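You operate a simulated robot arm through the tools that you are given. There is no shell and no other tool. Be economical: measure what you need, move in short steps, check, and stop when the job is done.

Carry out the task below with a simulated robot arm. There is one attempt and no reset: what you move stays moved.

Task
Put things in order on the washer top. At the end: the lemon curd jar stands where the dosing cup stood; the blue small bottle (marked "STILL") from the washer top stands where the lemon curd jar stood; the black drink can (marked "TONIC") from the washer top is on the beige storage box (marked "SCARVES"); the dosing cup stands where the black drink can stood; whatever was shut is shut again. Leave all else as you found it, and nothing knocked over.

The check looks at the end state, three seconds after you hand in, the way a careful person would. Anything else that was tipped, shoved, dropped, spilled or broken makes it a failure.

Robot
A 7-joint arm with a two-finger parallel gripper, fixed in place. Base frame: the origin is at the foot of the arm, x ahead of it, y to its left, z up; the work surface is at about z = 0. Lengths are in m, angles in degrees, forces in N, time in s.
With the tool pointing down near the work surface it reaches from about 0.24 to 0.62 m from the base axis. Its first joint turns from -66.0 to 66.0 degrees. Payload 2.6 kg.
The TCP is the grasp point between the finger pads, 0.03 m short of the fingertips. In the tool frame z runs along the fingers and y along their closing line. The gripper opens to 0.094 m. The fingers are 0.028 m wide and 0.01 m thick; the gripper's body (0.05 by 0.096 m) begins 0.055 m behind the TCP.
Orientation is that of the tool frame in the base frame, as a unit quaternion [x, y, z, w]. With the fingers straight down and closing along the base's y, the tool's x points along the base's -x, its y along +y and its z along -z.

Tools
- The arm moves only by the tool apply_moves. Its argument "targets" is a list of rows, each an object (a shift or turn left out is 0, a gripper value left out holds the last) with "linear": the shift along the tool's x, y, z in units of 30 mm (1.0 is 30 mm), a list of three; "dr": the turn, a rotation vector about the tool's x, y, z in units of 5 degrees (1.0 is 5 degrees), a list of three; "fingers": the gripper command, from -1 (shut) to 1 (fully open), values between in proportion. In form: [{"linear": [x, y, z], "dr": [wx, wy, wz], "fingers": fingers}, ...]. A call has 1 to 12 rows; each row shifts and turns the commanded pose from where the row before left it, along the tool's axes as they then stand. A call with a number of a shift or a turn outside -1 to 1 is refused whole. Each row takes 0.2 s and may step no farther than 0.05 m and 8.6 degrees from the row before; otherwise, or with a gripper value out of range, the whole call is refused. Where a pose cannot be reached the arm comes as near as it can. A force on the tool above 40 N (or 10 N above the force at the start of the call, whichever is more), or a blocked arm, ends the call early, and 0.2 s more pass. Each finger travels about 0.072 m/s and halts on what it meets, pressing with about 31 N; the grip force reading is that of the motor and also rises with nothing between the fingers. The clock runs only during rows and for 0.2 s after the last one: add rows that do not move to give the fingers time. The reply holds the time, the measured pose of the TCP, the force on the tool along the base axes, the opening and the grip force, in the units named above and with some noise, and new pictures: "pictures" is both (left out), scene, wrist or none.
- Cameras (640 x 400 px; columns grow to the right, rows downward): "scene" is fixed at [0.0419, 0.4385, 0.5665]; the picture's right is [-0.72, -0.69, 0.00], its down [-0.37, 0.39, -0.84] and it looks along [0.58, -0.61, -0.54] (base axes); focal length 253 px, centre (320, 200). "wrist" rides on the gripper at [-0.037, 0, -0.058] in the tool frame; the picture's right is [0.00, -1.00, 0.00], its down [0.97, 0.00, -0.24] and it looks along [0.24, 0.00, 0.97] (tool axes); focal length 218 px, centre (320, 200).
- pixel_to_xyz(camera, pixels): for up to 12 pixels [column, row] of the newest picture of that camera ("zoom" is the newest enlarged one), the place [x, y, z] in the base frame of the surface seen there, good to about 0.002 m. The clock stands still meanwhile.
- close_up(camera, box): a new picture of the part [left, top, right, bottom] of that camera's present view, enlarged. The clock stands still meanwhile.
- close_job(): hands the job in; it is judged then, once.

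Keep the steps short. Do not move on a guess: measure, check each grasp and each placing, and mend mistakes. In all there are 80 turns and 120 pictures (those below and enlarged ones count). Leave the gripper open and the arm clear of the work at the hand-in unless told otherwise, and finish with a single line.

The tools are called after "Emit:" as name(argument=value, ...) on one line, values as JSON. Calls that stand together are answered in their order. apply_moves: Moves the arm, as the interface text tells. Its arguments: {"type":"object","properties":{"targets":{"type":"array","items":{"type":"object","properties":{"linear":{"type":"array","items":{"type":"number"}},"dr":{"type":"array","items":{"type":"number"}},"fingers":{"type":"number"}}}},"pictures":{"type":"string","enum":["both","scene","wrist","none"]}},"required":["targets"]} The other tools are called the same way: pixel_to_xyz (camera, pixels) gives the place of the surface under pixels of a picture; close_up (camera, box) takes an enlarged picture of a part of a camera's view; close_job () hands the job in.

At the start:

```text
time: 0.0
ee_pos: [0.3565, -0.0558, 0.4203]
orientation: [0.0, 1.0, 0.001, -0.001]
force: [-0.3, -0.6, 0.1]
opening: 0.0942
grasp_force: 0.0
```

scene: 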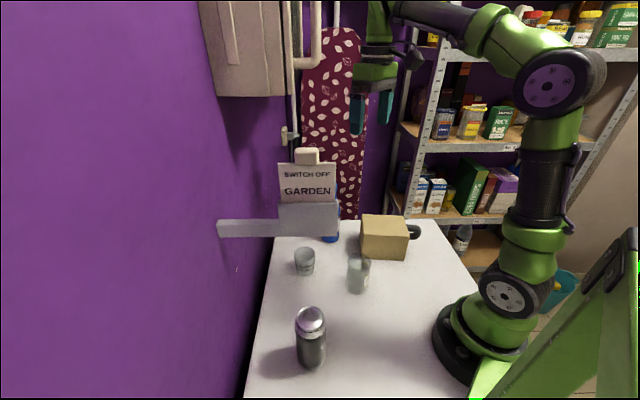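
wrist: 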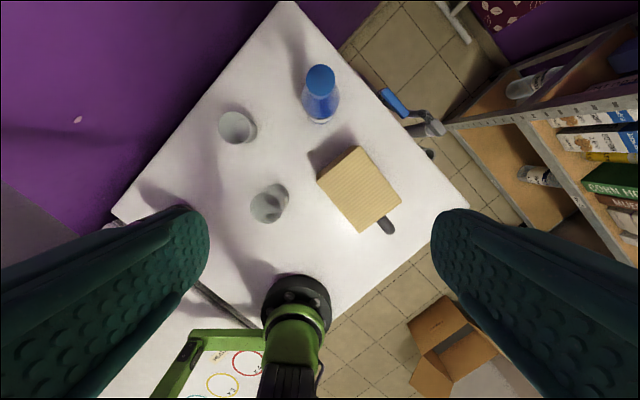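

I see a cup, a glass vessel, a shaker, a box with something dark behind it, and a blue bottle behind the hanging sign. I'll enlarge both views to identify them.

Emit:
close_up(camera="scene", box=[220, 200, 460, 350])

Emit:
close_up(camera="wrist", box=[200, 50, 440, 250])

Emit:
close_up(camera="scene", box=[200, 130, 380, 250])

```text
2.67 times, centred on (340, 275) of scene
```

zoom: 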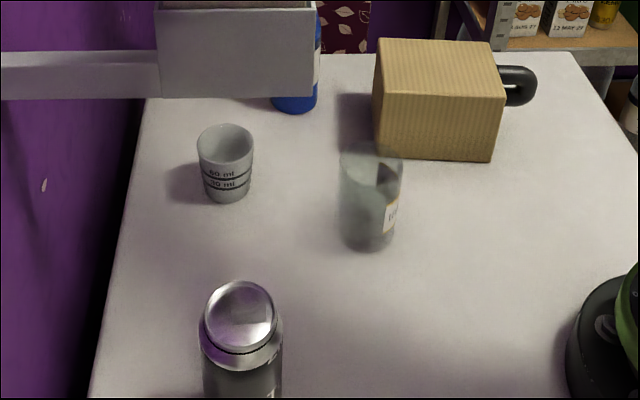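

```text
2.00 times, centred on (320, 150) of wrist
```

zoom: 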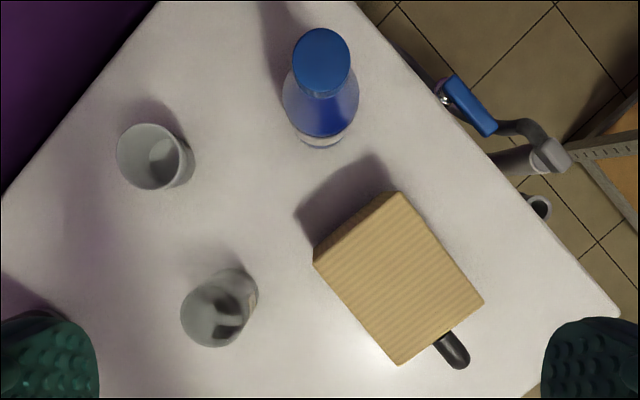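

```text
3.33 times, centred on (290, 190) of scene
```

zoom: 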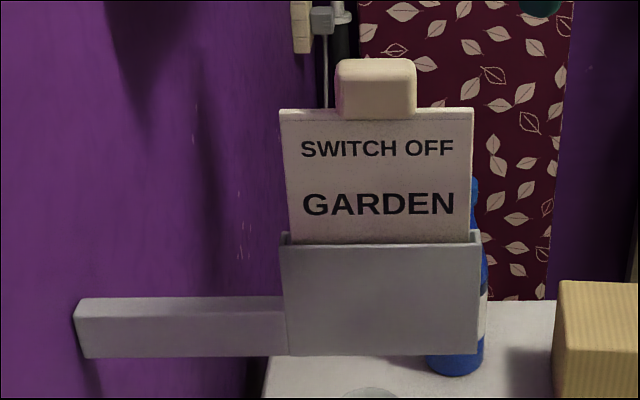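

The thing at (310,335) could be the can or a flask, and the dark object behind the box is unclear. I'll enlarge both and measure some key points.

Emit:
close_up(camera="scene", box=[270, 295, 350, 375])

Emit:
close_up(camera="scene", box=[330, 200, 430, 300])

Emit:
pixel_to_xyz(camera="scene", pixels=[[310, 315], [311, 350], [304, 252], [304, 268], [357, 262], [357, 285], [414, 232], [240, 228], [310, 217], [307, 155], [330, 238], [308, 185]])

Emit:
pixel_to_xyz(camera="wrist", pixels=[[320, 75], [318, 100], [237, 127], [270, 205], [318, 180], [355, 147], [400, 202], [358, 232], [387, 226], [290, 2], [468, 207], [115, 213]])

```text
5.00 times, centred on (310, 335) of scene
```

zoom: 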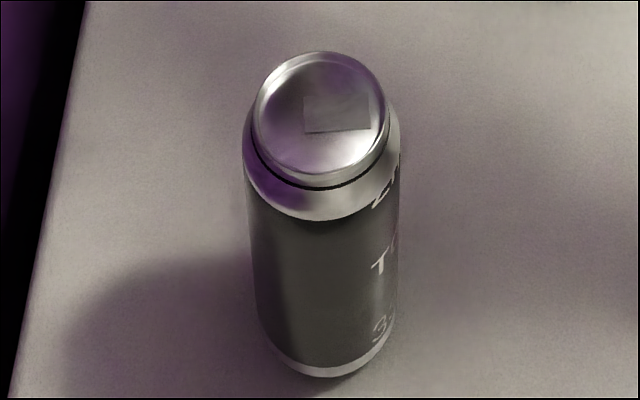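

```text
4.00 times, centred on (380, 250) of scene
```

zoom: 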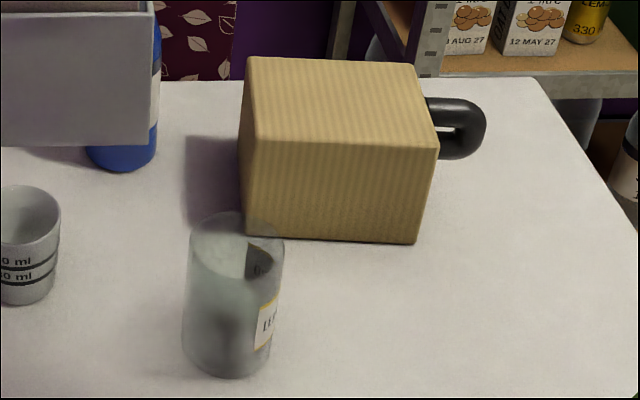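

```text
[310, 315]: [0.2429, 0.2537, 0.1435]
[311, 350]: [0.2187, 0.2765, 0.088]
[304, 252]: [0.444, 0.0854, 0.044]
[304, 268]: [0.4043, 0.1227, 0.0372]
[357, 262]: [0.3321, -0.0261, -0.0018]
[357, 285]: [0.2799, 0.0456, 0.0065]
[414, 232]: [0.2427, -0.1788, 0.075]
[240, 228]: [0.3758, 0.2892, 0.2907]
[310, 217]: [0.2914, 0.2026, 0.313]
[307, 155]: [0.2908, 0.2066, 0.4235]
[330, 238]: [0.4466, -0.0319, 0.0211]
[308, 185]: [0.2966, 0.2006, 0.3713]
```

```text
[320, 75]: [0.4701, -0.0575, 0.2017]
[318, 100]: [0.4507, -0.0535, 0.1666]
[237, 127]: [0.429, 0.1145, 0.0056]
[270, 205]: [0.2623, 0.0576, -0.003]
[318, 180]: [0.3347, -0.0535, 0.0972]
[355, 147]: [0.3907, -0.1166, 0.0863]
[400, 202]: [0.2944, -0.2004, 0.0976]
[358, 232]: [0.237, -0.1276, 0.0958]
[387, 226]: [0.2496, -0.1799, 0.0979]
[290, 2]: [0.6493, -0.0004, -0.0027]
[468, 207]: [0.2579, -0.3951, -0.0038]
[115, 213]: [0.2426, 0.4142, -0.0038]
```

The can (TONIC) is at (310,335). The sign on its wall bracket is in the arm's way, so I'll measure its extents, plus the can and jar edges.

Emit:
pixel_to_xyz(camera="scene", pixels=[[282, 232], [337, 232], [281, 165], [329, 165], [334, 195], [297, 151], [317, 151], [282, 205], [337, 208], [220, 222], [220, 235], [275, 235]])

Emit:
pixel_to_xyz(camera="scene", pixels=[[310, 310], [298, 322], [323, 322], [310, 367], [310, 306], [299, 355], [322, 355], [359, 292], [349, 290], [366, 285], [370, 283], [305, 274]])

Emit:
close_up(camera="wrist", box=[0, 150, 240, 300])

```text
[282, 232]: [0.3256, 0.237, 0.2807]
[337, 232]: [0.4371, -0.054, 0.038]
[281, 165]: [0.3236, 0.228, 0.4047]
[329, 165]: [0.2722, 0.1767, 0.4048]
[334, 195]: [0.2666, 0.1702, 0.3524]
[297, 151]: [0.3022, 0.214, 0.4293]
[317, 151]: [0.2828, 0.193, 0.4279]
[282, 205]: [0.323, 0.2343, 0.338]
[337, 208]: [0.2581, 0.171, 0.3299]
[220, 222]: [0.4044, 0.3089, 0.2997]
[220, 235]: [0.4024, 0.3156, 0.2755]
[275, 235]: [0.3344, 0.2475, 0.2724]
```

```text
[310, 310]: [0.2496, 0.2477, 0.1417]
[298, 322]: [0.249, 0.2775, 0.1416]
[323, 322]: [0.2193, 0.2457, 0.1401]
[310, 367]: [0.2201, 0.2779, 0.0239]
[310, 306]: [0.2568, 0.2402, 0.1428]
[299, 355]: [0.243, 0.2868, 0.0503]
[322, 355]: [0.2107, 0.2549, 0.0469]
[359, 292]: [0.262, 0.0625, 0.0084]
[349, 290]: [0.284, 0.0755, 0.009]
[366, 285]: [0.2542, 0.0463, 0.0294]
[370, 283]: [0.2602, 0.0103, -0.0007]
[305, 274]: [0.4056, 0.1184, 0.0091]
```

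```text
2.67 times, centred on (120, 225) of wrist
```

zoom: 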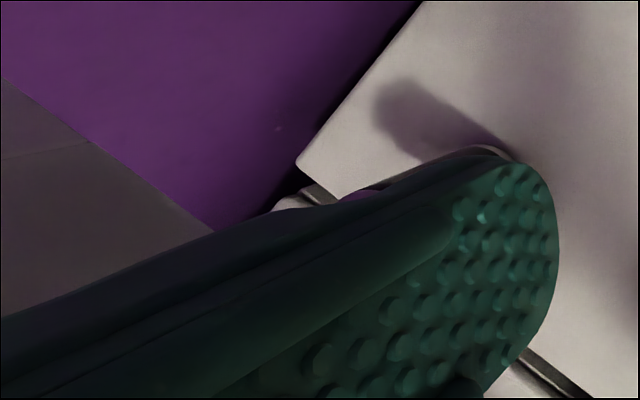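

The sign is close to a radial wall: x 0.26–0.33, y 0.17–0.24, z 0.275–0.435. The can is at about (0.238, 0.259), 7–8 cm in front of it. I want to pass over the sign, so I'll first raise the tool to test the height reach.

Emit:
apply_moves(targets=[{"linear": [0.3, 0, -1]}, {"linear": [0.3, 0, -1]}, {"linear": [0.3, 0, -1]}, {"linear": [0.3, 0, -1]}, {"linear": [0.3, 0, -0.7]}], pictures="both")

```text
time: 1.2
ee_pos: [0.3031, -0.0539, 0.494]
orientation: [0.0, 1.0, 0.001, 0.002]
force: [0.4, -0.8, -0.4]
opening: 0.0941
grasp_force: 0.0
out of reach, approached as far as the arm can: row 3, 4, 5
```

scene: 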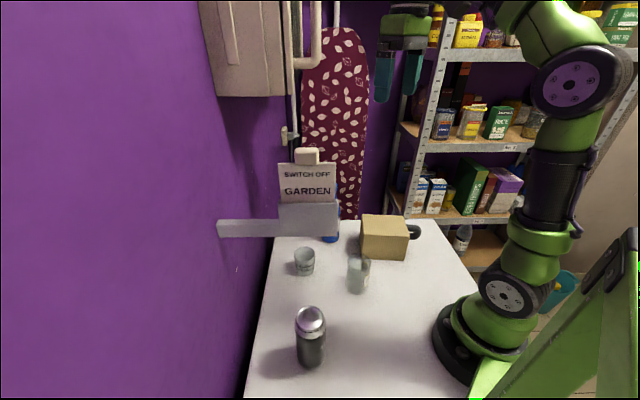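
wrist: 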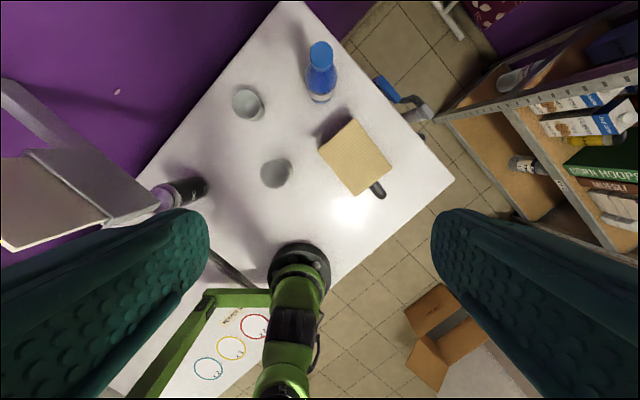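

The ceiling is about 0.494 m, so I can't carry the can over the sign. I need an inside passage past its inner edge at small radius, so I'll measure the pocket from this view.

Emit:
pixel_to_xyz(camera="wrist", pixels=[[155, 210], [103, 222], [30, 150], [100, 200], [60, 165], [5, 85], [5, 235], [60, 228], [10, 165], [190, 190], [200, 300], [140, 216]])

Emit:
close_up(camera="wrist", box=[0, 70, 240, 270])

```text
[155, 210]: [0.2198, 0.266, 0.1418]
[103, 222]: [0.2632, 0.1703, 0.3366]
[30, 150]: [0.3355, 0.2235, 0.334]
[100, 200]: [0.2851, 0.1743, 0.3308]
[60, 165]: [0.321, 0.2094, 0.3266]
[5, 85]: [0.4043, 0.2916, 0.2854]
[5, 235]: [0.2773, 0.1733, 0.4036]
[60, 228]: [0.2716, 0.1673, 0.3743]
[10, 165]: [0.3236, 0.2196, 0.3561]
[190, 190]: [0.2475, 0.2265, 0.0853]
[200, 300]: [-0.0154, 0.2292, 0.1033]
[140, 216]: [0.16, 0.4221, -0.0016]
```

```text
2.00 times, centred on (120, 170) of wrist
```

zoom: 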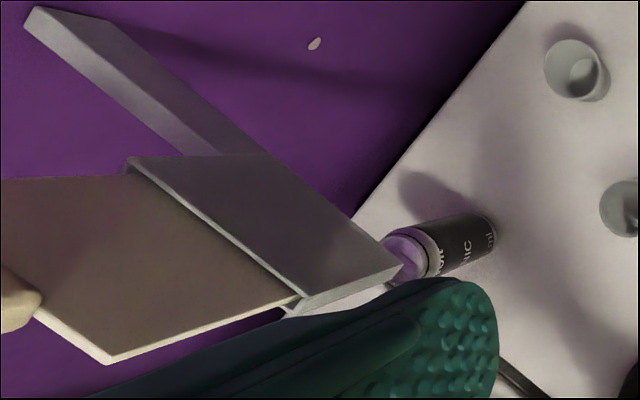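

The sign's inner edge is at radius about 0.306, bottom at z 0.272. I'll use a hand tilted about 40° (fingers outward, wrist inward and low) so the arm passes inside and under it. First I come down to y=0, z about 0.28 and tilt there.

Emit:
apply_moves(targets=[{"linear": [0, 0.45, 1]}, {"linear": [0, 0.45, 1]}, {"linear": [0, 0.45, 1]}, {"linear": [0, 0.45, 1]}, {"linear": [0, 0, 1]}, {"linear": [0, 0, 1]}], pictures="none")

```text
time: 2.6
ee_pos: [0.3028, -0.0001, 0.3146]
orientation: [0.0, 1.0, 0.0, 0.001]
force: [-0.7, -0.1, 0.3]
opening: 0.0939
grasp_force: 0.1
```

Now at (0.303, 0, 0.315), clear of everything. Next I tilt 40° about the tool y.

Emit:
apply_moves(targets=[{"dr": [0, -1, 0]}, {"dr": [0, -1, 0]}, {"dr": [0, -1, 0]}, {"dr": [0, -1, 0]}, {"dr": [0, -1, 0]}, {"dr": [0, -1, 0]}, {"dr": [0, -1, 0]}, {"dr": [0, -1, 0]}], pictures="both")

```text
time: 4.4
ee_pos: [0.3027, -0.0007, 0.3147]
orientation: [0.0, 0.94, 0.0, 0.342]
force: [0.1, -0.2, -0.8]
opening: 0.0941
grasp_force: 0.0
```

scene: 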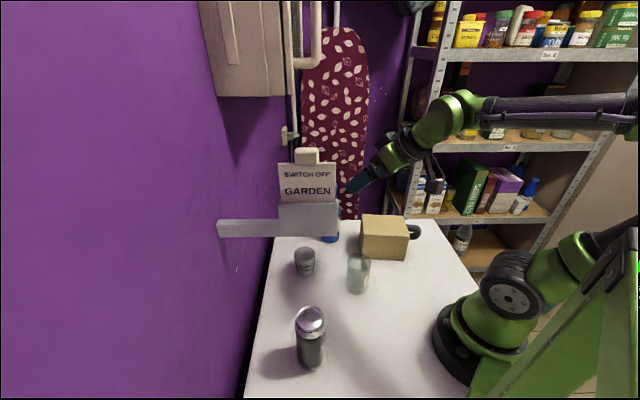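
wrist: 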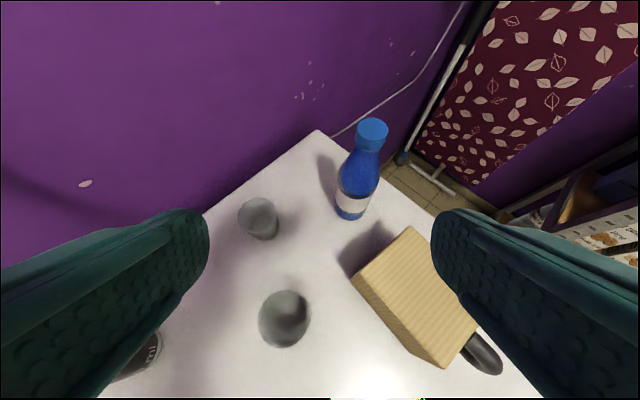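

The tilt works and the wrist is low. From this view I'll measure the cup, jar, bottle and box.

Emit:
pixel_to_xyz(camera="wrist", pixels=[[258, 203], [262, 236], [241, 212], [277, 215], [285, 345], [258, 320], [311, 318], [372, 125], [350, 215], [337, 205], [366, 213], [360, 170]])

Emit:
close_up(camera="wrist", box=[210, 100, 450, 250])

Emit:
close_up(camera="wrist", box=[200, 220, 520, 400])

```text
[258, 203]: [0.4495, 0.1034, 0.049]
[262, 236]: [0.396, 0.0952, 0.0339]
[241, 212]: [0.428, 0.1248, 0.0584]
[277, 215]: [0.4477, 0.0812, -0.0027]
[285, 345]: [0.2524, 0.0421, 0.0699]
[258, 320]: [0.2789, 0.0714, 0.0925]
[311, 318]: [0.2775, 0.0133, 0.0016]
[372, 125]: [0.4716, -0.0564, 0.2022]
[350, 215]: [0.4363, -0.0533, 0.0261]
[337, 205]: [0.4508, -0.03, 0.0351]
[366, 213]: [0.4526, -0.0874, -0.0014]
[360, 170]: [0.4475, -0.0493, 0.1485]
```

```text
2.67 times, centred on (330, 175) of wrist
```

zoom: 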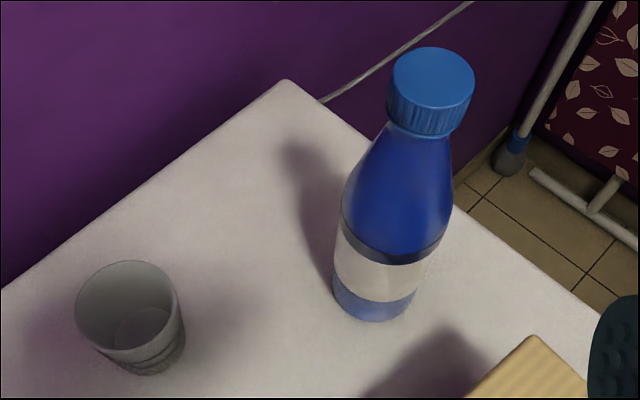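

```text
2.00 times, centred on (360, 310) of wrist
```

zoom: 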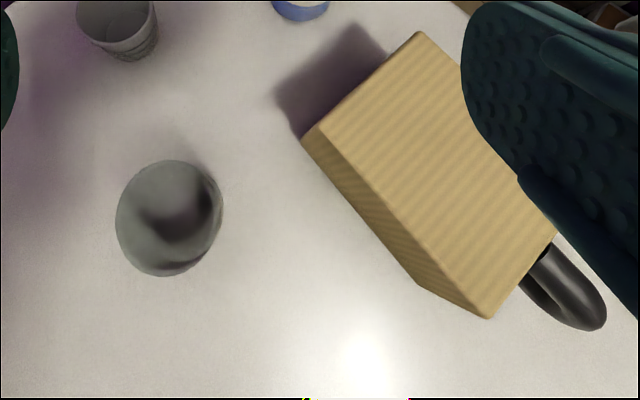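

The jar rim is at about z 0.092, the cup about 0.06, the bottle about 0.20, and the box top 0.097. I'll lower to z about 0.18, radius 0.29, and check with a scene picture before swinging under the sign.

Emit:
apply_moves(targets=[{"linear": [0.807, 0, 0.792]}, {"linear": [0.807, 0, 0.792]}, {"linear": [0.807, 0, 0.792]}, {"linear": [0.807, 0, 0.792]}, {"linear": [0.028, 0.843, -0.024], "dr": [-0.643, 0, -0.766]}, {"linear": [0.028, 0.843, -0.024], "dr": [-0.643, 0, -0.766]}], pictures="scene")

```text
time: 5.8
ee_pos: [0.3126, 0.049, 0.1999]
orientation: [-0.083, 0.936, 0.03, 0.341]
force: [0.8, 0.6, 0.5]
opening: 0.0939
grasp_force: 0.1
out of reach, approached as far as the arm can: row 3, 4
```

scene: 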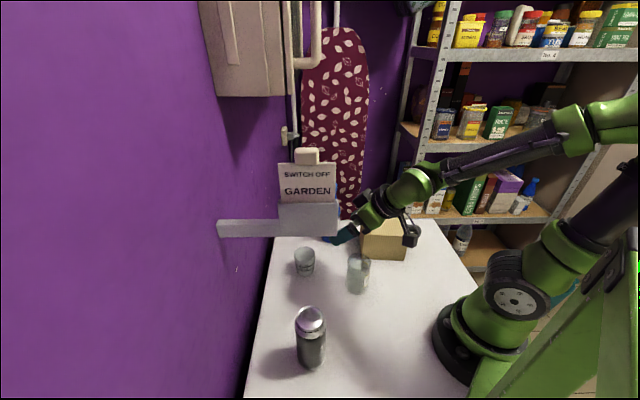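

The arm can't fold closer than radius about 0.316 at this tilt and height. To judge clearance to the sign, I'll measure the hand and wrist surface.

Emit:
close_up(camera="scene", box=[320, 140, 480, 260])

Emit:
pixel_to_xyz(camera="scene", pixels=[[357, 207], [362, 200], [366, 190], [378, 183], [392, 172], [402, 168], [430, 162], [375, 205], [388, 200], [412, 187], [408, 205], [411, 235]])

```text
3.33 times, centred on (400, 200) of scene
```

zoom: 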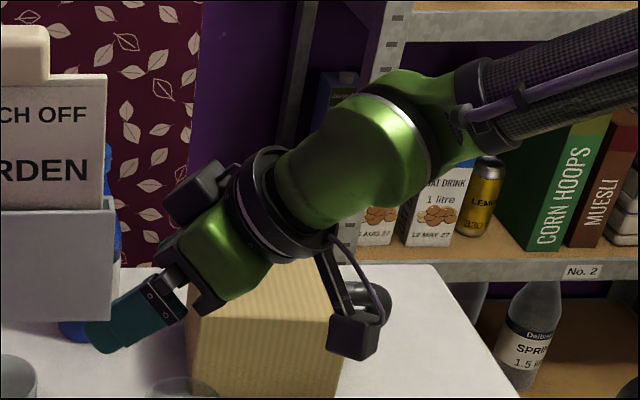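

```text
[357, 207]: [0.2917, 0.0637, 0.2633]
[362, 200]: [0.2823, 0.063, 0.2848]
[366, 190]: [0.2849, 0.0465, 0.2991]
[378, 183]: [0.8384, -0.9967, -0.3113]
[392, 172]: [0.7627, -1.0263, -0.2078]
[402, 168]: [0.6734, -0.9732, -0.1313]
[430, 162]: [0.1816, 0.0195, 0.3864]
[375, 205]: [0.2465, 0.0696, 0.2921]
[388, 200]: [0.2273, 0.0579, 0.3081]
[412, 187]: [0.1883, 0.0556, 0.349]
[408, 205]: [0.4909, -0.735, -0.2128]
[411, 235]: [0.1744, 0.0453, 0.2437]
```

The camera box on the hand's outer side sets the limit. At 20° tilt with the TCP at z about 0.135 and radius 0.28, that box stays under the sign's bottom and the wrist stays inside its edge. I'll untilt to 20°, pull in to 0.28, half close the fingers to clear the jar, and swing to 22°.

Emit:
apply_moves(targets=[{"dr": [0, 1, 0], "fingers": -0.5}, {"dr": [0, 1, 0]}, {"dr": [0, 1, 0]}, {"dr": [0, 1, 0]}, {"linear": [0.564, 0, -0.205]}, {"linear": [0.564, 0, -0.205]}, {"linear": [0.021, 0.651, -0.008], "dr": [-0.274, 0, -0.752]}, {"linear": [0.021, 0.651, -0.008], "dr": [-0.274, 0, -0.752]}, {"linear": [0.021, 0.651, -0.008], "dr": [-0.274, 0, -0.752]}], pictures="scene")

```text
time: 7.8
ee_pos: [0.2612, 0.101, 0.1992]
orientation: [-0.189, 0.966, 0.034, 0.171]
force: [-0.2, 0.6, -0.3]
opening: 0.0234
grasp_force: 0.0
```

scene: 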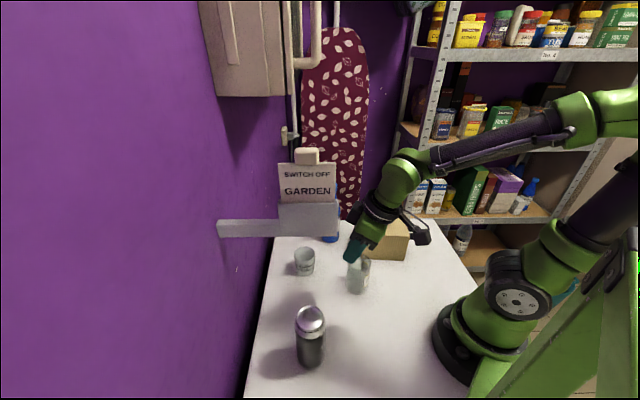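

R=0.280, angle 21°, well inside the sign. Now I descend to z about 0.135.

Emit:
apply_moves(targets=[{"linear": [0.243, 0, 0.668]}, {"linear": [0.243, 0, 0.668]}, {"linear": [0.243, 0, 0.668]}], pictures="scene")

```text
time: 8.6
ee_pos: [0.2602, 0.1018, 0.1342]
orientation: [-0.188, 0.967, 0.033, 0.17]
force: [-0.1, 1.1, -0.2]
opening: 0.0235
grasp_force: 0.1
```

scene: 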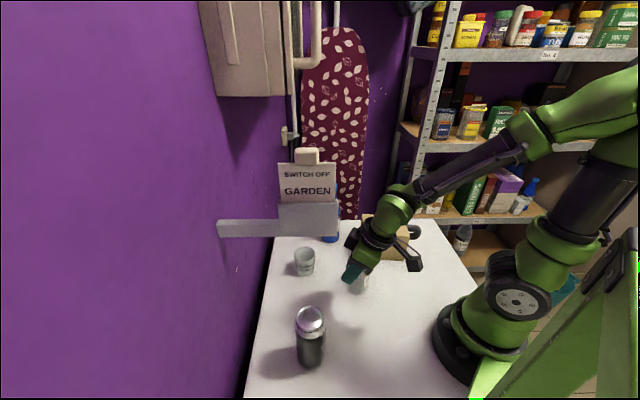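

I'll check the heights of the camera box and wrist ring in this pose before swinging.

Emit:
pixel_to_xyz(camera="scene", pixels=[[349, 236], [351, 230], [362, 228], [363, 222], [375, 215], [385, 205], [390, 195], [408, 188], [420, 180], [415, 265]])

Emit:
close_up(camera="scene", box=[320, 160, 480, 290])

```text
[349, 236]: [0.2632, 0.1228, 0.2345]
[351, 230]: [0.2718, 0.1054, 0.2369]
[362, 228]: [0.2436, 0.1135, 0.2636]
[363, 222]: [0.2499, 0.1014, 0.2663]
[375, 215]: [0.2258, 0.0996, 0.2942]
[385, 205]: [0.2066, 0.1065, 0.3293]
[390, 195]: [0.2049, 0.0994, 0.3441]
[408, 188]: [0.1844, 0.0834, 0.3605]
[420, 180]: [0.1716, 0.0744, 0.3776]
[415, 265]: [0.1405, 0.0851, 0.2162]
```

```text
3.08 times, centred on (400, 225) of scene
```

zoom: 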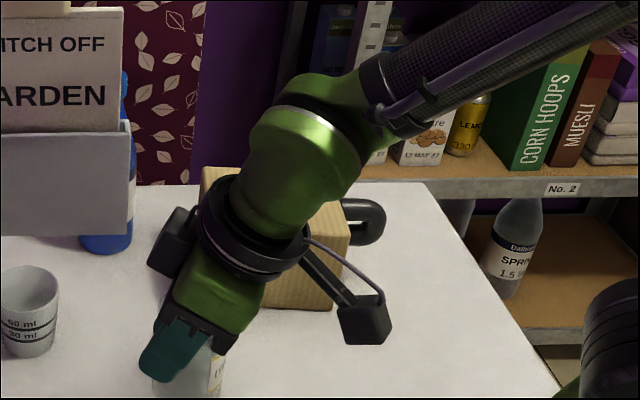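

Everything above z 0.26 sits within radius 0.27, so it's clear of the sign. I'll swing 15° and check.

Emit:
apply_moves(targets=[{"linear": [0.033, 0.812, -0.012], "dr": [-0.342, 0, -0.94]}, {"linear": [0.033, 0.812, -0.012], "dr": [-0.342, 0, -0.94]}, {"linear": [0.033, 0.812, -0.012], "dr": [-0.342, 0, -0.94]}], pictures="scene")

```text
time: 9.4
ee_pos: [0.224, 0.1637, 0.1352]
orientation: [-0.314, 0.934, 0.055, 0.164]
force: [0.0, 0.6, -0.4]
opening: 0.0233
grasp_force: 0.1
```

scene: 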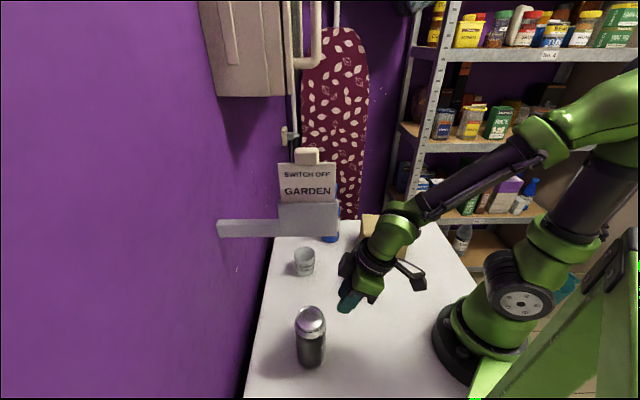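

R is 0.277 at 36°, and it's clear. I'll continue 10° and then look at the can with the wrist camera.

Emit:
apply_moves(targets=[{"linear": [0.033, 0.812, -0.012], "dr": [-0.342, 0, -0.94]}, {"linear": [0.033, 0.812, -0.012], "dr": [-0.342, 0, -0.94]}], pictures="both")

```text
time: 10.0
ee_pos: [0.1924, 0.201, 0.1342]
orientation: [-0.394, 0.903, 0.07, 0.159]
force: [-0.1, 0.0, 0.2]
opening: 0.0233
grasp_force: 0.0
```

scene: 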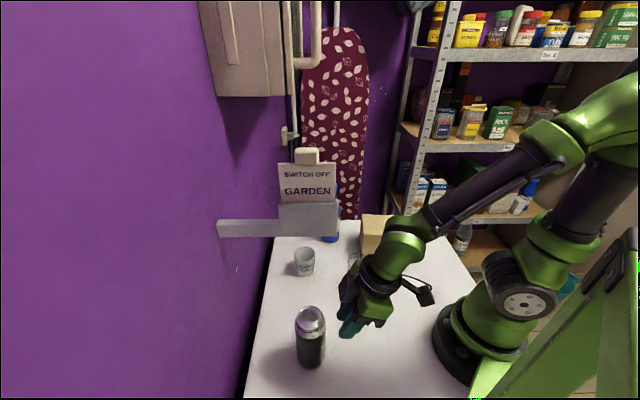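
wrist: 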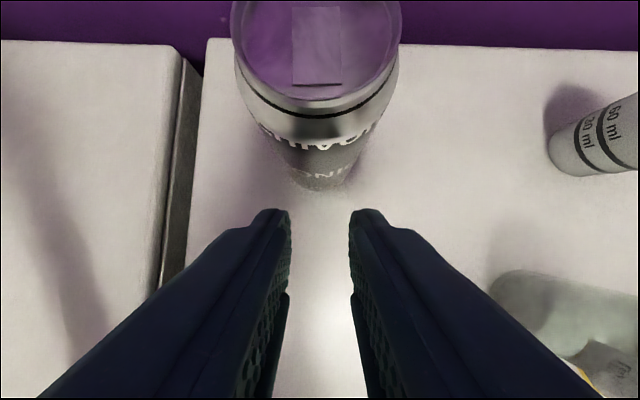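

The can is nearly centred ahead of the fingers, with its base at (319,188). I'll measure it.

Emit:
pixel_to_xyz(camera="wrist", pixels=[[319, 188], [318, 130], [250, 100], [383, 100], [240, 70], [395, 70], [318, 90], [316, 50], [316, 10], [318, 160], [240, 20], [395, 20]])

```text
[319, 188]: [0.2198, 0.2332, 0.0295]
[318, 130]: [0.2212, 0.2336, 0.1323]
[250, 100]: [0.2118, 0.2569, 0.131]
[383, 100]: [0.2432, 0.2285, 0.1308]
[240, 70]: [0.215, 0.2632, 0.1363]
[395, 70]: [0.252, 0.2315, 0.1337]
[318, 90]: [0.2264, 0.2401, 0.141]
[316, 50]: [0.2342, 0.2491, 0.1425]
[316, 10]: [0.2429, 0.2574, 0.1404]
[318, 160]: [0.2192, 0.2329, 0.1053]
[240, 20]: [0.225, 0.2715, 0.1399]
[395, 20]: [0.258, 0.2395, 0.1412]
```

Can centre is about (0.2405, 0.256), which is 73 mm straight ahead and 2 mm left. I'll open fully, then slide out and down so the fingers straddle it at z 0.105.

Emit:
apply_moves(targets=[{"fingers": 1}, {}, {}, {"linear": [-0.652, 0.026, 0.58]}, {"linear": [-0.652, 0.026, 0.58]}, {"linear": [-0.652, 0.026, 0.58]}], pictures="both")

```text
time: 11.4
ee_pos: [0.2384, 0.2555, 0.1044]
orientation: [-0.393, 0.903, 0.069, 0.159]
force: [0.7, 0.2, -0.2]
opening: 0.0941
grasp_force: 0.1
```

scene: 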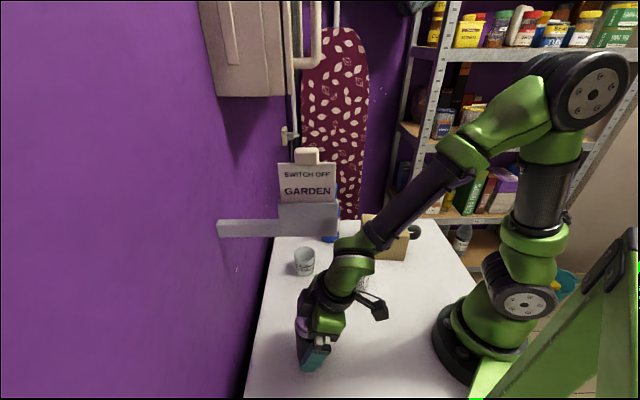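
wrist: 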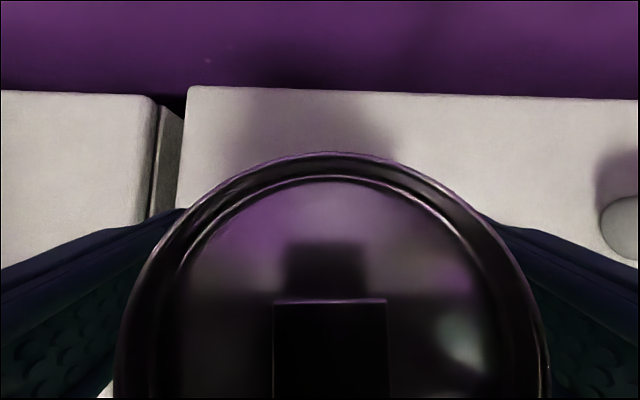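

The fingers straddle the can, roughly centred. Closing now.

Emit:
apply_moves(targets=[{"fingers": -1}, {}, {}, {}], pictures="none")

```text
time: 12.4
ee_pos: [0.2396, 0.2565, 0.1044]
orientation: [-0.393, 0.903, 0.069, 0.159]
force: [1.1, 0.4, -0.5]
opening: 0.0608
grasp_force: 30.6
```

Gripped at 61 mm with 30 N. I'll lift 30 mm, then pull back inward to radius 0.28.

Emit:
apply_moves(targets=[{"linear": [-0.17, 0, -0.47]}, {"linear": [-0.17, 0, -0.47]}, {"linear": [0.762, 0, -0.277]}, {"linear": [0.762, 0, -0.277]}, {"linear": [0.762, 0, -0.277]}], pictures="both")

```text
time: 13.6
ee_pos: [0.1908, 0.2005, 0.1346]
orientation: [-0.392, 0.903, 0.069, 0.16]
force: [-0.2, -0.1, -3.2]
opening: 0.0608
grasp_force: 31.0
```

scene: 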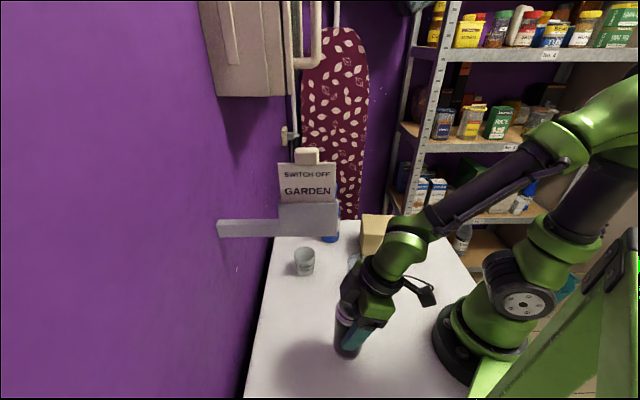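
wrist: 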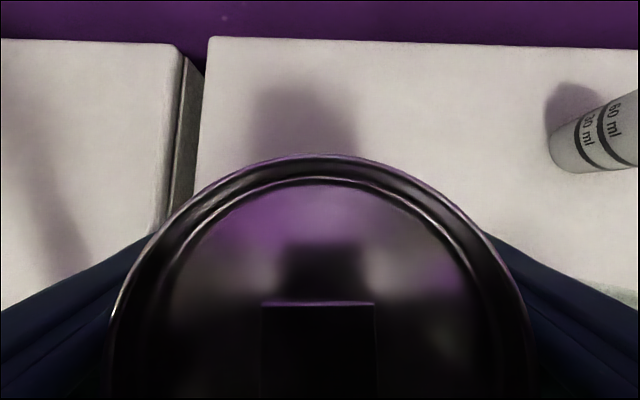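

The can is held and clear of the sign. I'll swing back 23° at the same radius.

Emit:
apply_moves(targets=[{"linear": [0.033, -0.812, -0.012], "dr": [0.342, 0, 0.94]}, {"linear": [0.033, -0.812, -0.012], "dr": [0.342, 0, 0.94]}, {"linear": [0.033, -0.812, -0.012], "dr": [0.342, 0, 0.94]}, {"linear": [0.033, -0.812, -0.012], "dr": [0.342, 0, 0.94]}, {"linear": [0.01, -0.487, -0.004], "dr": [0.205, 0, 0.564]}], pictures="scene")

```text
time: 14.8
ee_pos: [0.253, 0.1126, 0.1358]
orientation: [-0.205, 0.963, 0.036, 0.17]
force: [-1.1, 0.0, -3.2]
opening: 0.0611
grasp_force: 30.9
```

scene: 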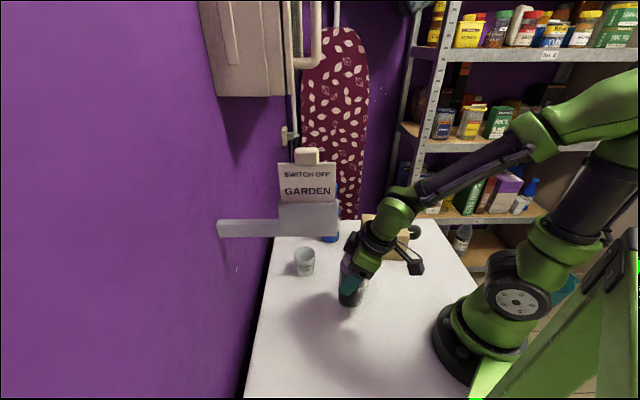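

Clear of the sign. I raise 13.5 cm so the can's base clears the jar and box, then swing part of the way to the box.

Emit:
apply_moves(targets=[{"linear": [-0.308, 0, -0.846]}, {"linear": [-0.308, 0, -0.846]}, {"linear": [-0.308, 0, -0.846]}, {"linear": [-0.308, 0, -0.846]}, {"linear": [-0.308, 0, -0.846]}, {"linear": [0.033, -0.812, -0.012], "dr": [0.342, 0, 0.94]}, {"linear": [0.033, -0.812, -0.012], "dr": [0.342, 0, 0.94]}, {"linear": [0.033, -0.812, -0.012], "dr": [0.342, 0, 0.94]}, {"linear": [0.033, -0.812, -0.012], "dr": [0.342, 0, 0.94]}, {"linear": [0.033, -0.812, -0.012], "dr": [0.342, 0, 0.94]}], pictures="both")

```text
time: 17.0
ee_pos: [0.2781, -0.0086, 0.2706]
orientation: [0.008, 0.985, -0.001, 0.173]
force: [0.7, 0.1, -3.8]
opening: 0.0613
grasp_force: 31.3
```

scene: 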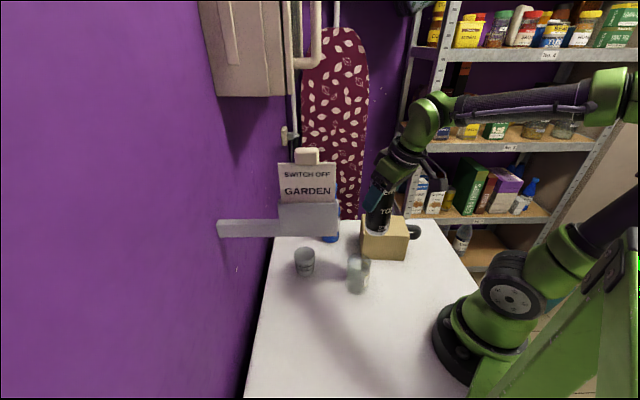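
wrist: 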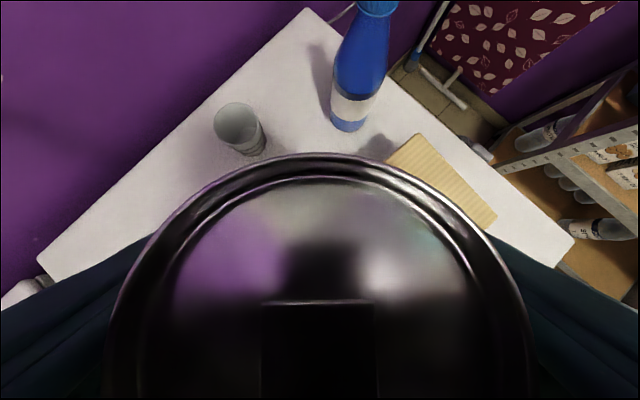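

The label reads TONIC and the grip is steady. I swing 20° more and extend over the box centre (0.3145, -0.127).

Emit:
apply_moves(targets=[{"linear": [0.033, -0.812, -0.012], "dr": [0.342, 0, 0.94]}, {"linear": [0.033, -0.812, -0.012], "dr": [0.342, 0, 0.94]}, {"linear": [0.033, -0.812, -0.012], "dr": [0.342, 0, 0.94]}, {"linear": [0.033, -0.812, -0.012], "dr": [0.342, 0, 0.94]}, {"linear": [-0.636, 0, 0.231]}, {"linear": [-0.636, 0, 0.231]}, {"linear": [-0.636, 0, 0.231]}], pictures="scene")

```text
time: 18.6
ee_pos: [0.319, -0.1252, 0.271]
orientation: [0.18, 0.968, -0.032, 0.171]
force: [0.8, -0.4, -3.2]
opening: 0.0611
grasp_force: 30.9
```

scene: 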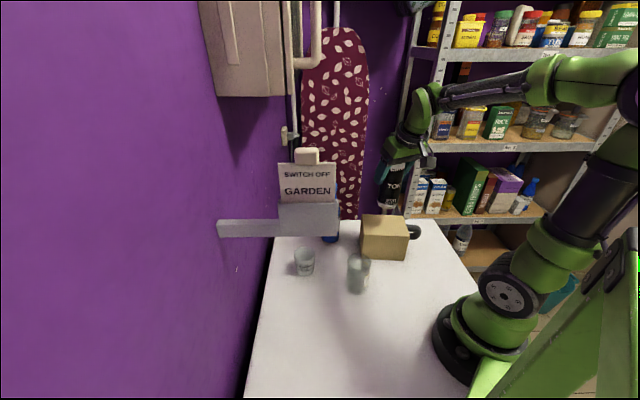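

The can is above the box, slightly off my target. I'll confirm the box top corners.

Emit:
pixel_to_xyz(camera="scene", pixels=[[364, 216], [402, 218], [407, 236], [363, 233], [385, 226], [378, 218]])

```text
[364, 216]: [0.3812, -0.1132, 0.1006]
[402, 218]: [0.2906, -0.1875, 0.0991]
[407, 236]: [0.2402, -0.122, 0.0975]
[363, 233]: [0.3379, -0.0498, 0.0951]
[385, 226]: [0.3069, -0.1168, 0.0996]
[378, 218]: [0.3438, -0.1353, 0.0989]
```

Box top is z about 0.099, centre about (0.3135, -0.121). I'll correct by about 6 mm and lower to just above the surface.

Emit:
apply_moves(targets=[{"linear": [0.204, 0.057, -0.074]}, {"linear": [0.24, 0, 0.658]}, {"linear": [0.24, 0, 0.658]}, {"linear": [0.205, 0, 0.564]}], pictures="scene")

Emit:
close_up(camera="scene", box=[340, 150, 440, 270])

```text
time: 19.6
ee_pos: [0.3122, -0.1213, 0.2112]
orientation: [0.179, 0.968, -0.032, 0.171]
force: [0.0, -0.6, -3.0]
opening: 0.0612
grasp_force: 31.0
```

scene: 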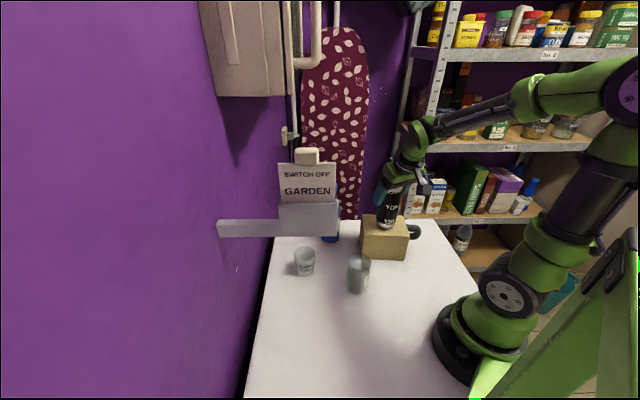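

```text
3.33 times, centred on (390, 210) of scene
```

zoom: 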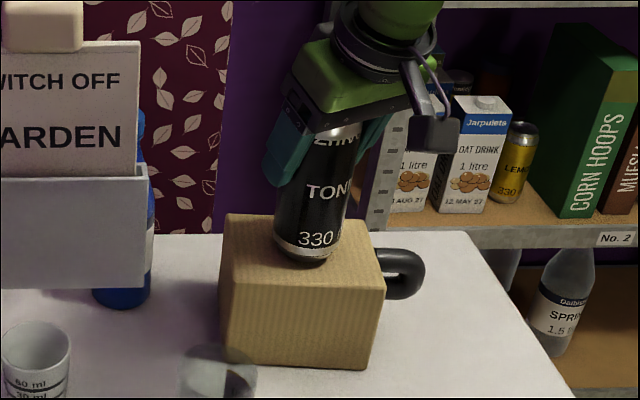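

The can is centred and upright, just above the box. I'll creep down 2 mm per row and watch the force.

Emit:
apply_moves(targets=[{"linear": [0.0228, 0, 0.0627]}, {"linear": [0.0228, 0, 0.0627]}, {}], pictures="none")

```text
time: 20.4
ee_pos: [0.3123, -0.1215, 0.2068]
orientation: [0.18, 0.968, -0.031, 0.17]
force: [-0.5, 0.1, -3.4]
opening: 0.0608
grasp_force: 30.4
```

Emit:
apply_moves(targets=[{"linear": [0.0114, 0, 0.0313]}, {"linear": [0.0114, 0, 0.0313]}, {}], pictures="none")

```text
time: 21.2
ee_pos: [0.3125, -0.1206, 0.2048]
orientation: [0.181, 0.968, -0.031, 0.17]
force: [0.3, -0.1, -4.3]
opening: 0.0615
grasp_force: 30.5
```

No contact yet (force z still shows the full weight). I continue creeping 1 mm at a time.

Emit:
apply_moves(targets=[{"linear": [0.0114, 0, 0.0313]}, {}], pictures="none")

Emit:
apply_moves(targets=[{"linear": [0.0114, 0, 0.0313]}, {}], pictures="none")

Emit:
close_up(camera="scene", box=[360, 190, 420, 250])

```text
time: 21.8
ee_pos: [0.3111, -0.121, 0.205]
orientation: [0.179, 0.968, -0.032, 0.171]
force: [-1.6, 0.5, 2.4]
opening: 0.0613
grasp_force: 31.4
```

```text
time: 22.4
ee_pos: [0.311, -0.1216, 0.2032]
orientation: [0.179, 0.968, -0.032, 0.173]
force: [-3.4, -1.2, 13.6]
opening: 0.0613
grasp_force: 30.9
```

```text
6.67 times, centred on (390, 220) of scene
```

zoom: 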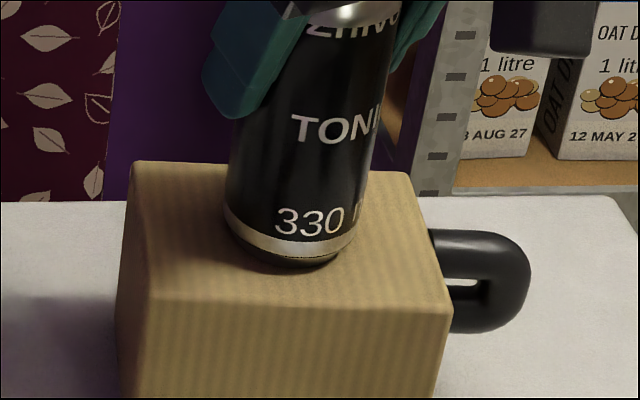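

It's in contact now. I'll ease up 0.7 mm to relieve the force, open, and retreat along the tool axis.

Emit:
apply_moves(targets=[{"linear": [-0.01, 0, -0.028]}, {"fingers": 1}, {}, {}, {"linear": [0, 0, -0.5]}, {"linear": [0, 0, -1]}, {"linear": [0, 0, -1]}, {"linear": [0, 0, -0.8]}], pictures="both")

```text
time: 24.2
ee_pos: [0.2793, -0.1084, 0.2971]
orientation: [0.179, 0.968, -0.032, 0.171]
force: [0.0, -0.1, -0.2]
opening: 0.094
grasp_force: 0.1
```

scene: 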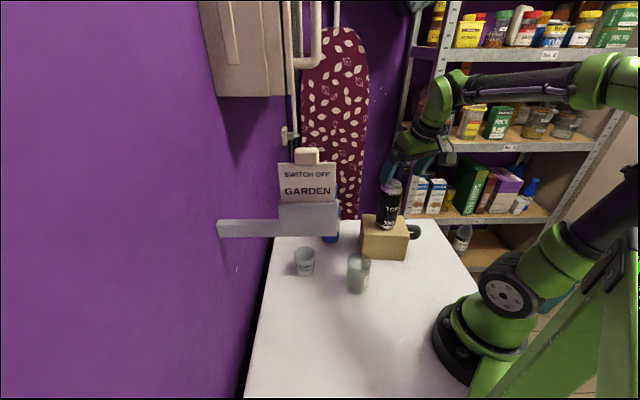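
wrist: 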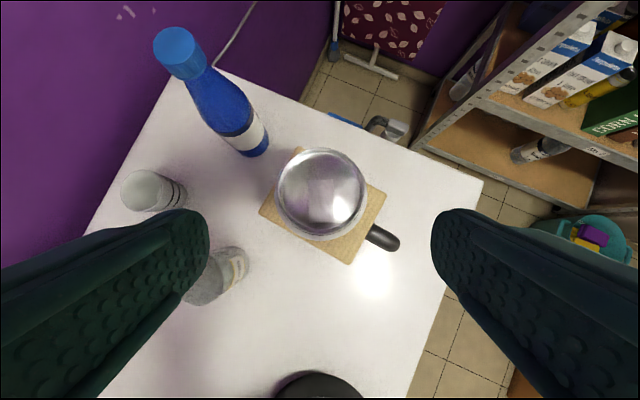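

The can stands upright on the box. Next is the cup: I swing 35° left at this height to face it and look.

Emit:
apply_moves(targets=[{"linear": [0.036, 0.871, -0.013], "dr": [-0.342, 0, -0.94]}, {"linear": [0.036, 0.871, -0.013], "dr": [-0.342, 0, -0.94]}, {"linear": [0.036, 0.871, -0.013], "dr": [-0.342, 0, -0.94]}, {"linear": [0.036, 0.871, -0.013], "dr": [-0.342, 0, -0.94]}, {"linear": [0.036, 0.871, -0.013], "dr": [-0.342, 0, -0.94]}, {"linear": [0.036, 0.871, -0.013], "dr": [-0.342, 0, -0.94]}, {"linear": [0.036, 0.871, -0.013], "dr": [-0.342, 0, -0.94]}, {"linear": [0.3, 0, 0.83]}, {"linear": [-0.5, 0, 0.8]}, {"linear": [-0.5, 0, 0.8]}], pictures="both")

```text
time: 26.4
ee_pos: [0.3348, 0.0825, 0.2332]
orientation: [-0.121, 0.977, 0.021, 0.173]
force: [0.0, -0.7, 0.3]
opening: 0.0943
grasp_force: 0.1
```

scene: 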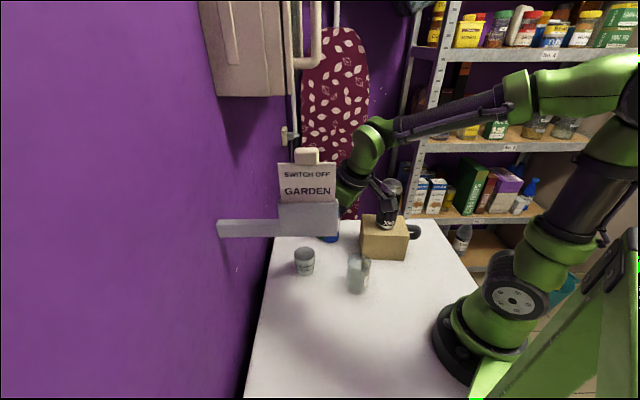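
wrist: 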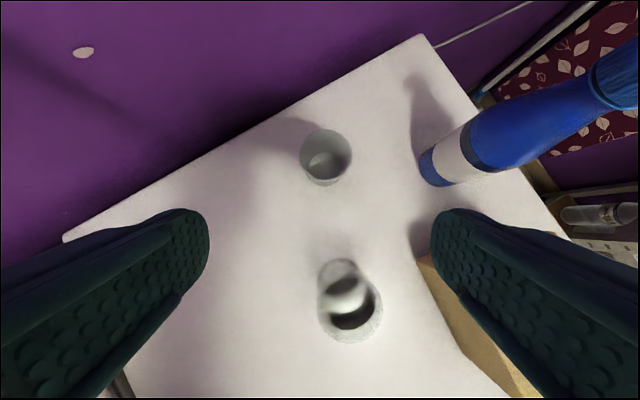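

Both the cup (325,157) and the jar (348,300) are visible here. I'll measure and enlarge them.

Emit:
close_up(camera="wrist", box=[270, 110, 430, 210])

Emit:
pixel_to_xyz(camera="wrist", pixels=[[325, 184], [301, 155], [350, 155], [325, 131], [325, 178], [325, 160], [349, 338], [323, 300], [380, 312], [335, 262], [350, 310], [343, 328]])

Emit:
close_up(camera="wrist", box=[270, 240, 430, 360])

```text
4.00 times, centred on (350, 160) of wrist
```

zoom: 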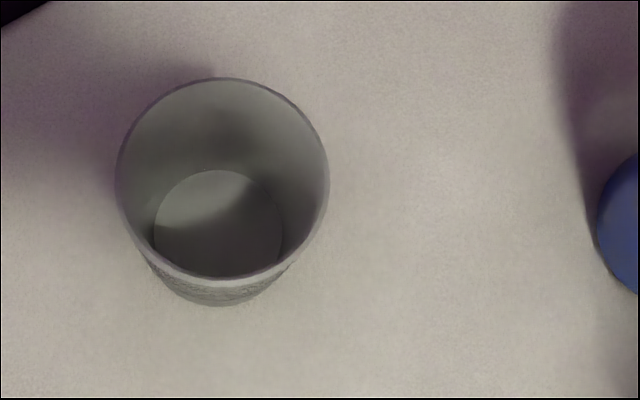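

```text
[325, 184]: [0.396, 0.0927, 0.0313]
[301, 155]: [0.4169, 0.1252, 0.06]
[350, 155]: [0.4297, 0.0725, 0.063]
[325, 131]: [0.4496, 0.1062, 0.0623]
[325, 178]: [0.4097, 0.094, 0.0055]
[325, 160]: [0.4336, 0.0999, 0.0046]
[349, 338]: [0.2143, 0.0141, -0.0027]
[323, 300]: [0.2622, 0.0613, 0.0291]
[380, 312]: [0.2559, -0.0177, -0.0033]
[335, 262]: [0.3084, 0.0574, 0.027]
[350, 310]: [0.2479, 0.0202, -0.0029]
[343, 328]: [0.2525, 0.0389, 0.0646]
```

```text
3.33 times, centred on (350, 300) of wrist
```

zoom: 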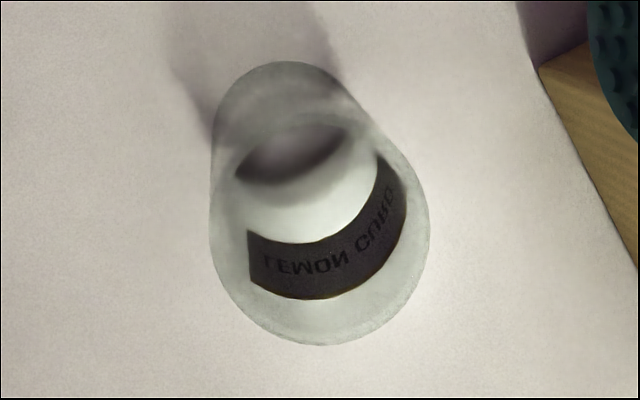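

Cup centre (0.4233, 0.0993), rim z 0.061, rim diameter 54 mm. I'll move above it first, at z about 0.13.

Emit:
apply_moves(targets=[{"linear": [-0.329, -0.034, 0.85]}, {"linear": [-0.329, -0.034, 0.85]}, {"linear": [-0.329, -0.034, 0.85]}, {"linear": [-0.329, -0.034, 0.85]}, {"linear": [-0.329, -0.034, 0.85]}], pictures="both")

```text
time: 27.6
ee_pos: [0.4232, 0.0995, 0.1343]
orientation: [-0.12, 0.977, 0.021, 0.173]
force: [0.3, -0.1, 0.5]
opening: 0.0938
grasp_force: 0.1
```

scene: 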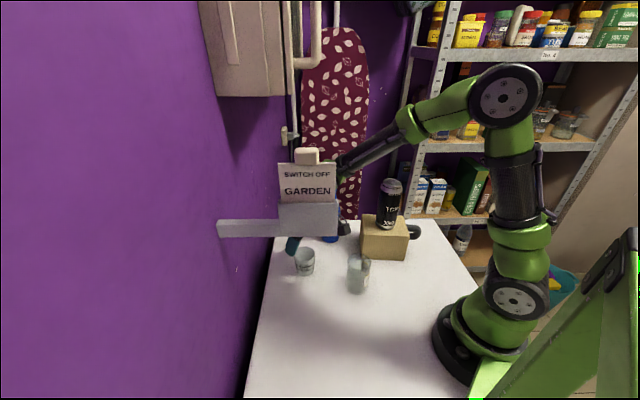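
wrist: 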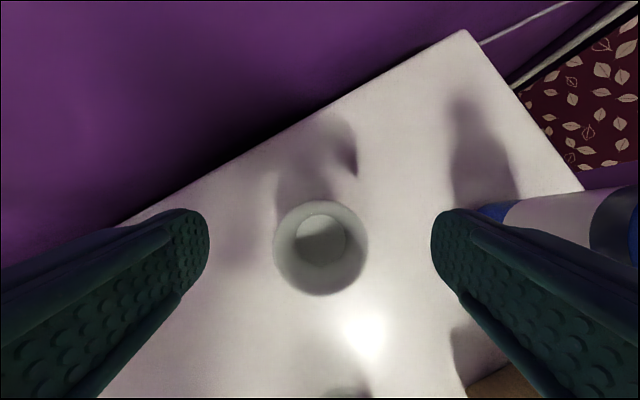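

Cup is centred between the fingers. I descend to z about 0.046 and close.

Emit:
apply_moves(targets=[{"linear": [0.334, 0, 0.918]}, {"linear": [0.334, 0, 0.918]}, {"linear": [0.334, 0, 0.918]}, {}, {"fingers": -1}, {}, {}, {}], pictures="wrist")

```text
time: 29.4
ee_pos: [0.4254, 0.1003, 0.0476]
orientation: [-0.12, 0.977, 0.02, 0.173]
force: [0.2, 0.4, 0.4]
opening: 0.0584
grasp_force: 31.0
```

wrist: 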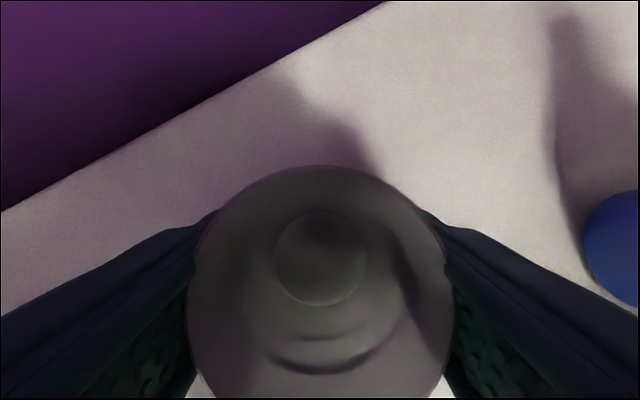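

Gripped at 58 mm. I'll lift 30 mm and check the cup hangs straight.

Emit:
apply_moves(targets=[{"linear": [-0.171, 0, -0.47]}, {"linear": [-0.171, 0, -0.47]}, {}], pictures="scene")

Emit:
close_up(camera="scene", box=[250, 200, 390, 310])

```text
time: 30.2
ee_pos: [0.4251, 0.0986, 0.0775]
orientation: [-0.121, 0.977, 0.021, 0.173]
force: [0.0, 0.3, -0.6]
opening: 0.0581
grasp_force: 30.7
```

scene: 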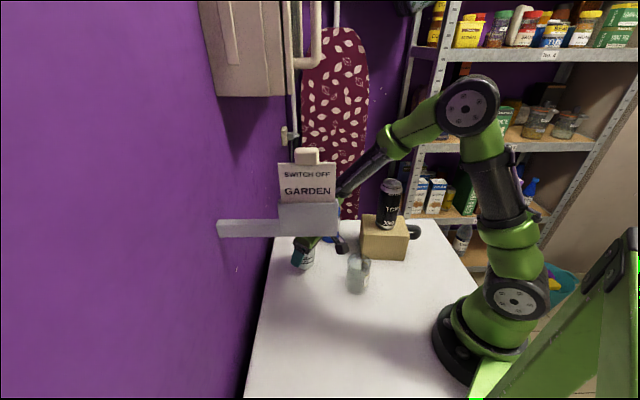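

```text
3.64 times, centred on (320, 255) of scene
```

zoom: 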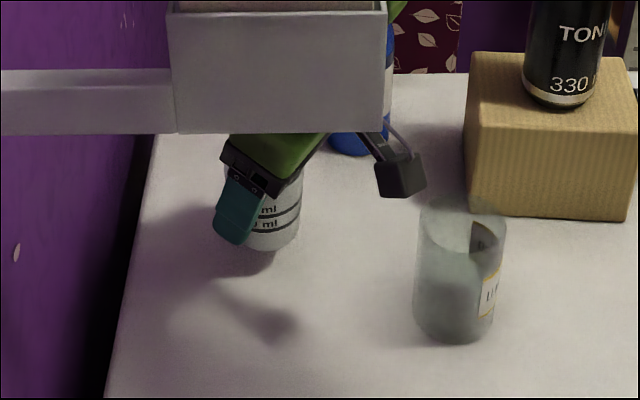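

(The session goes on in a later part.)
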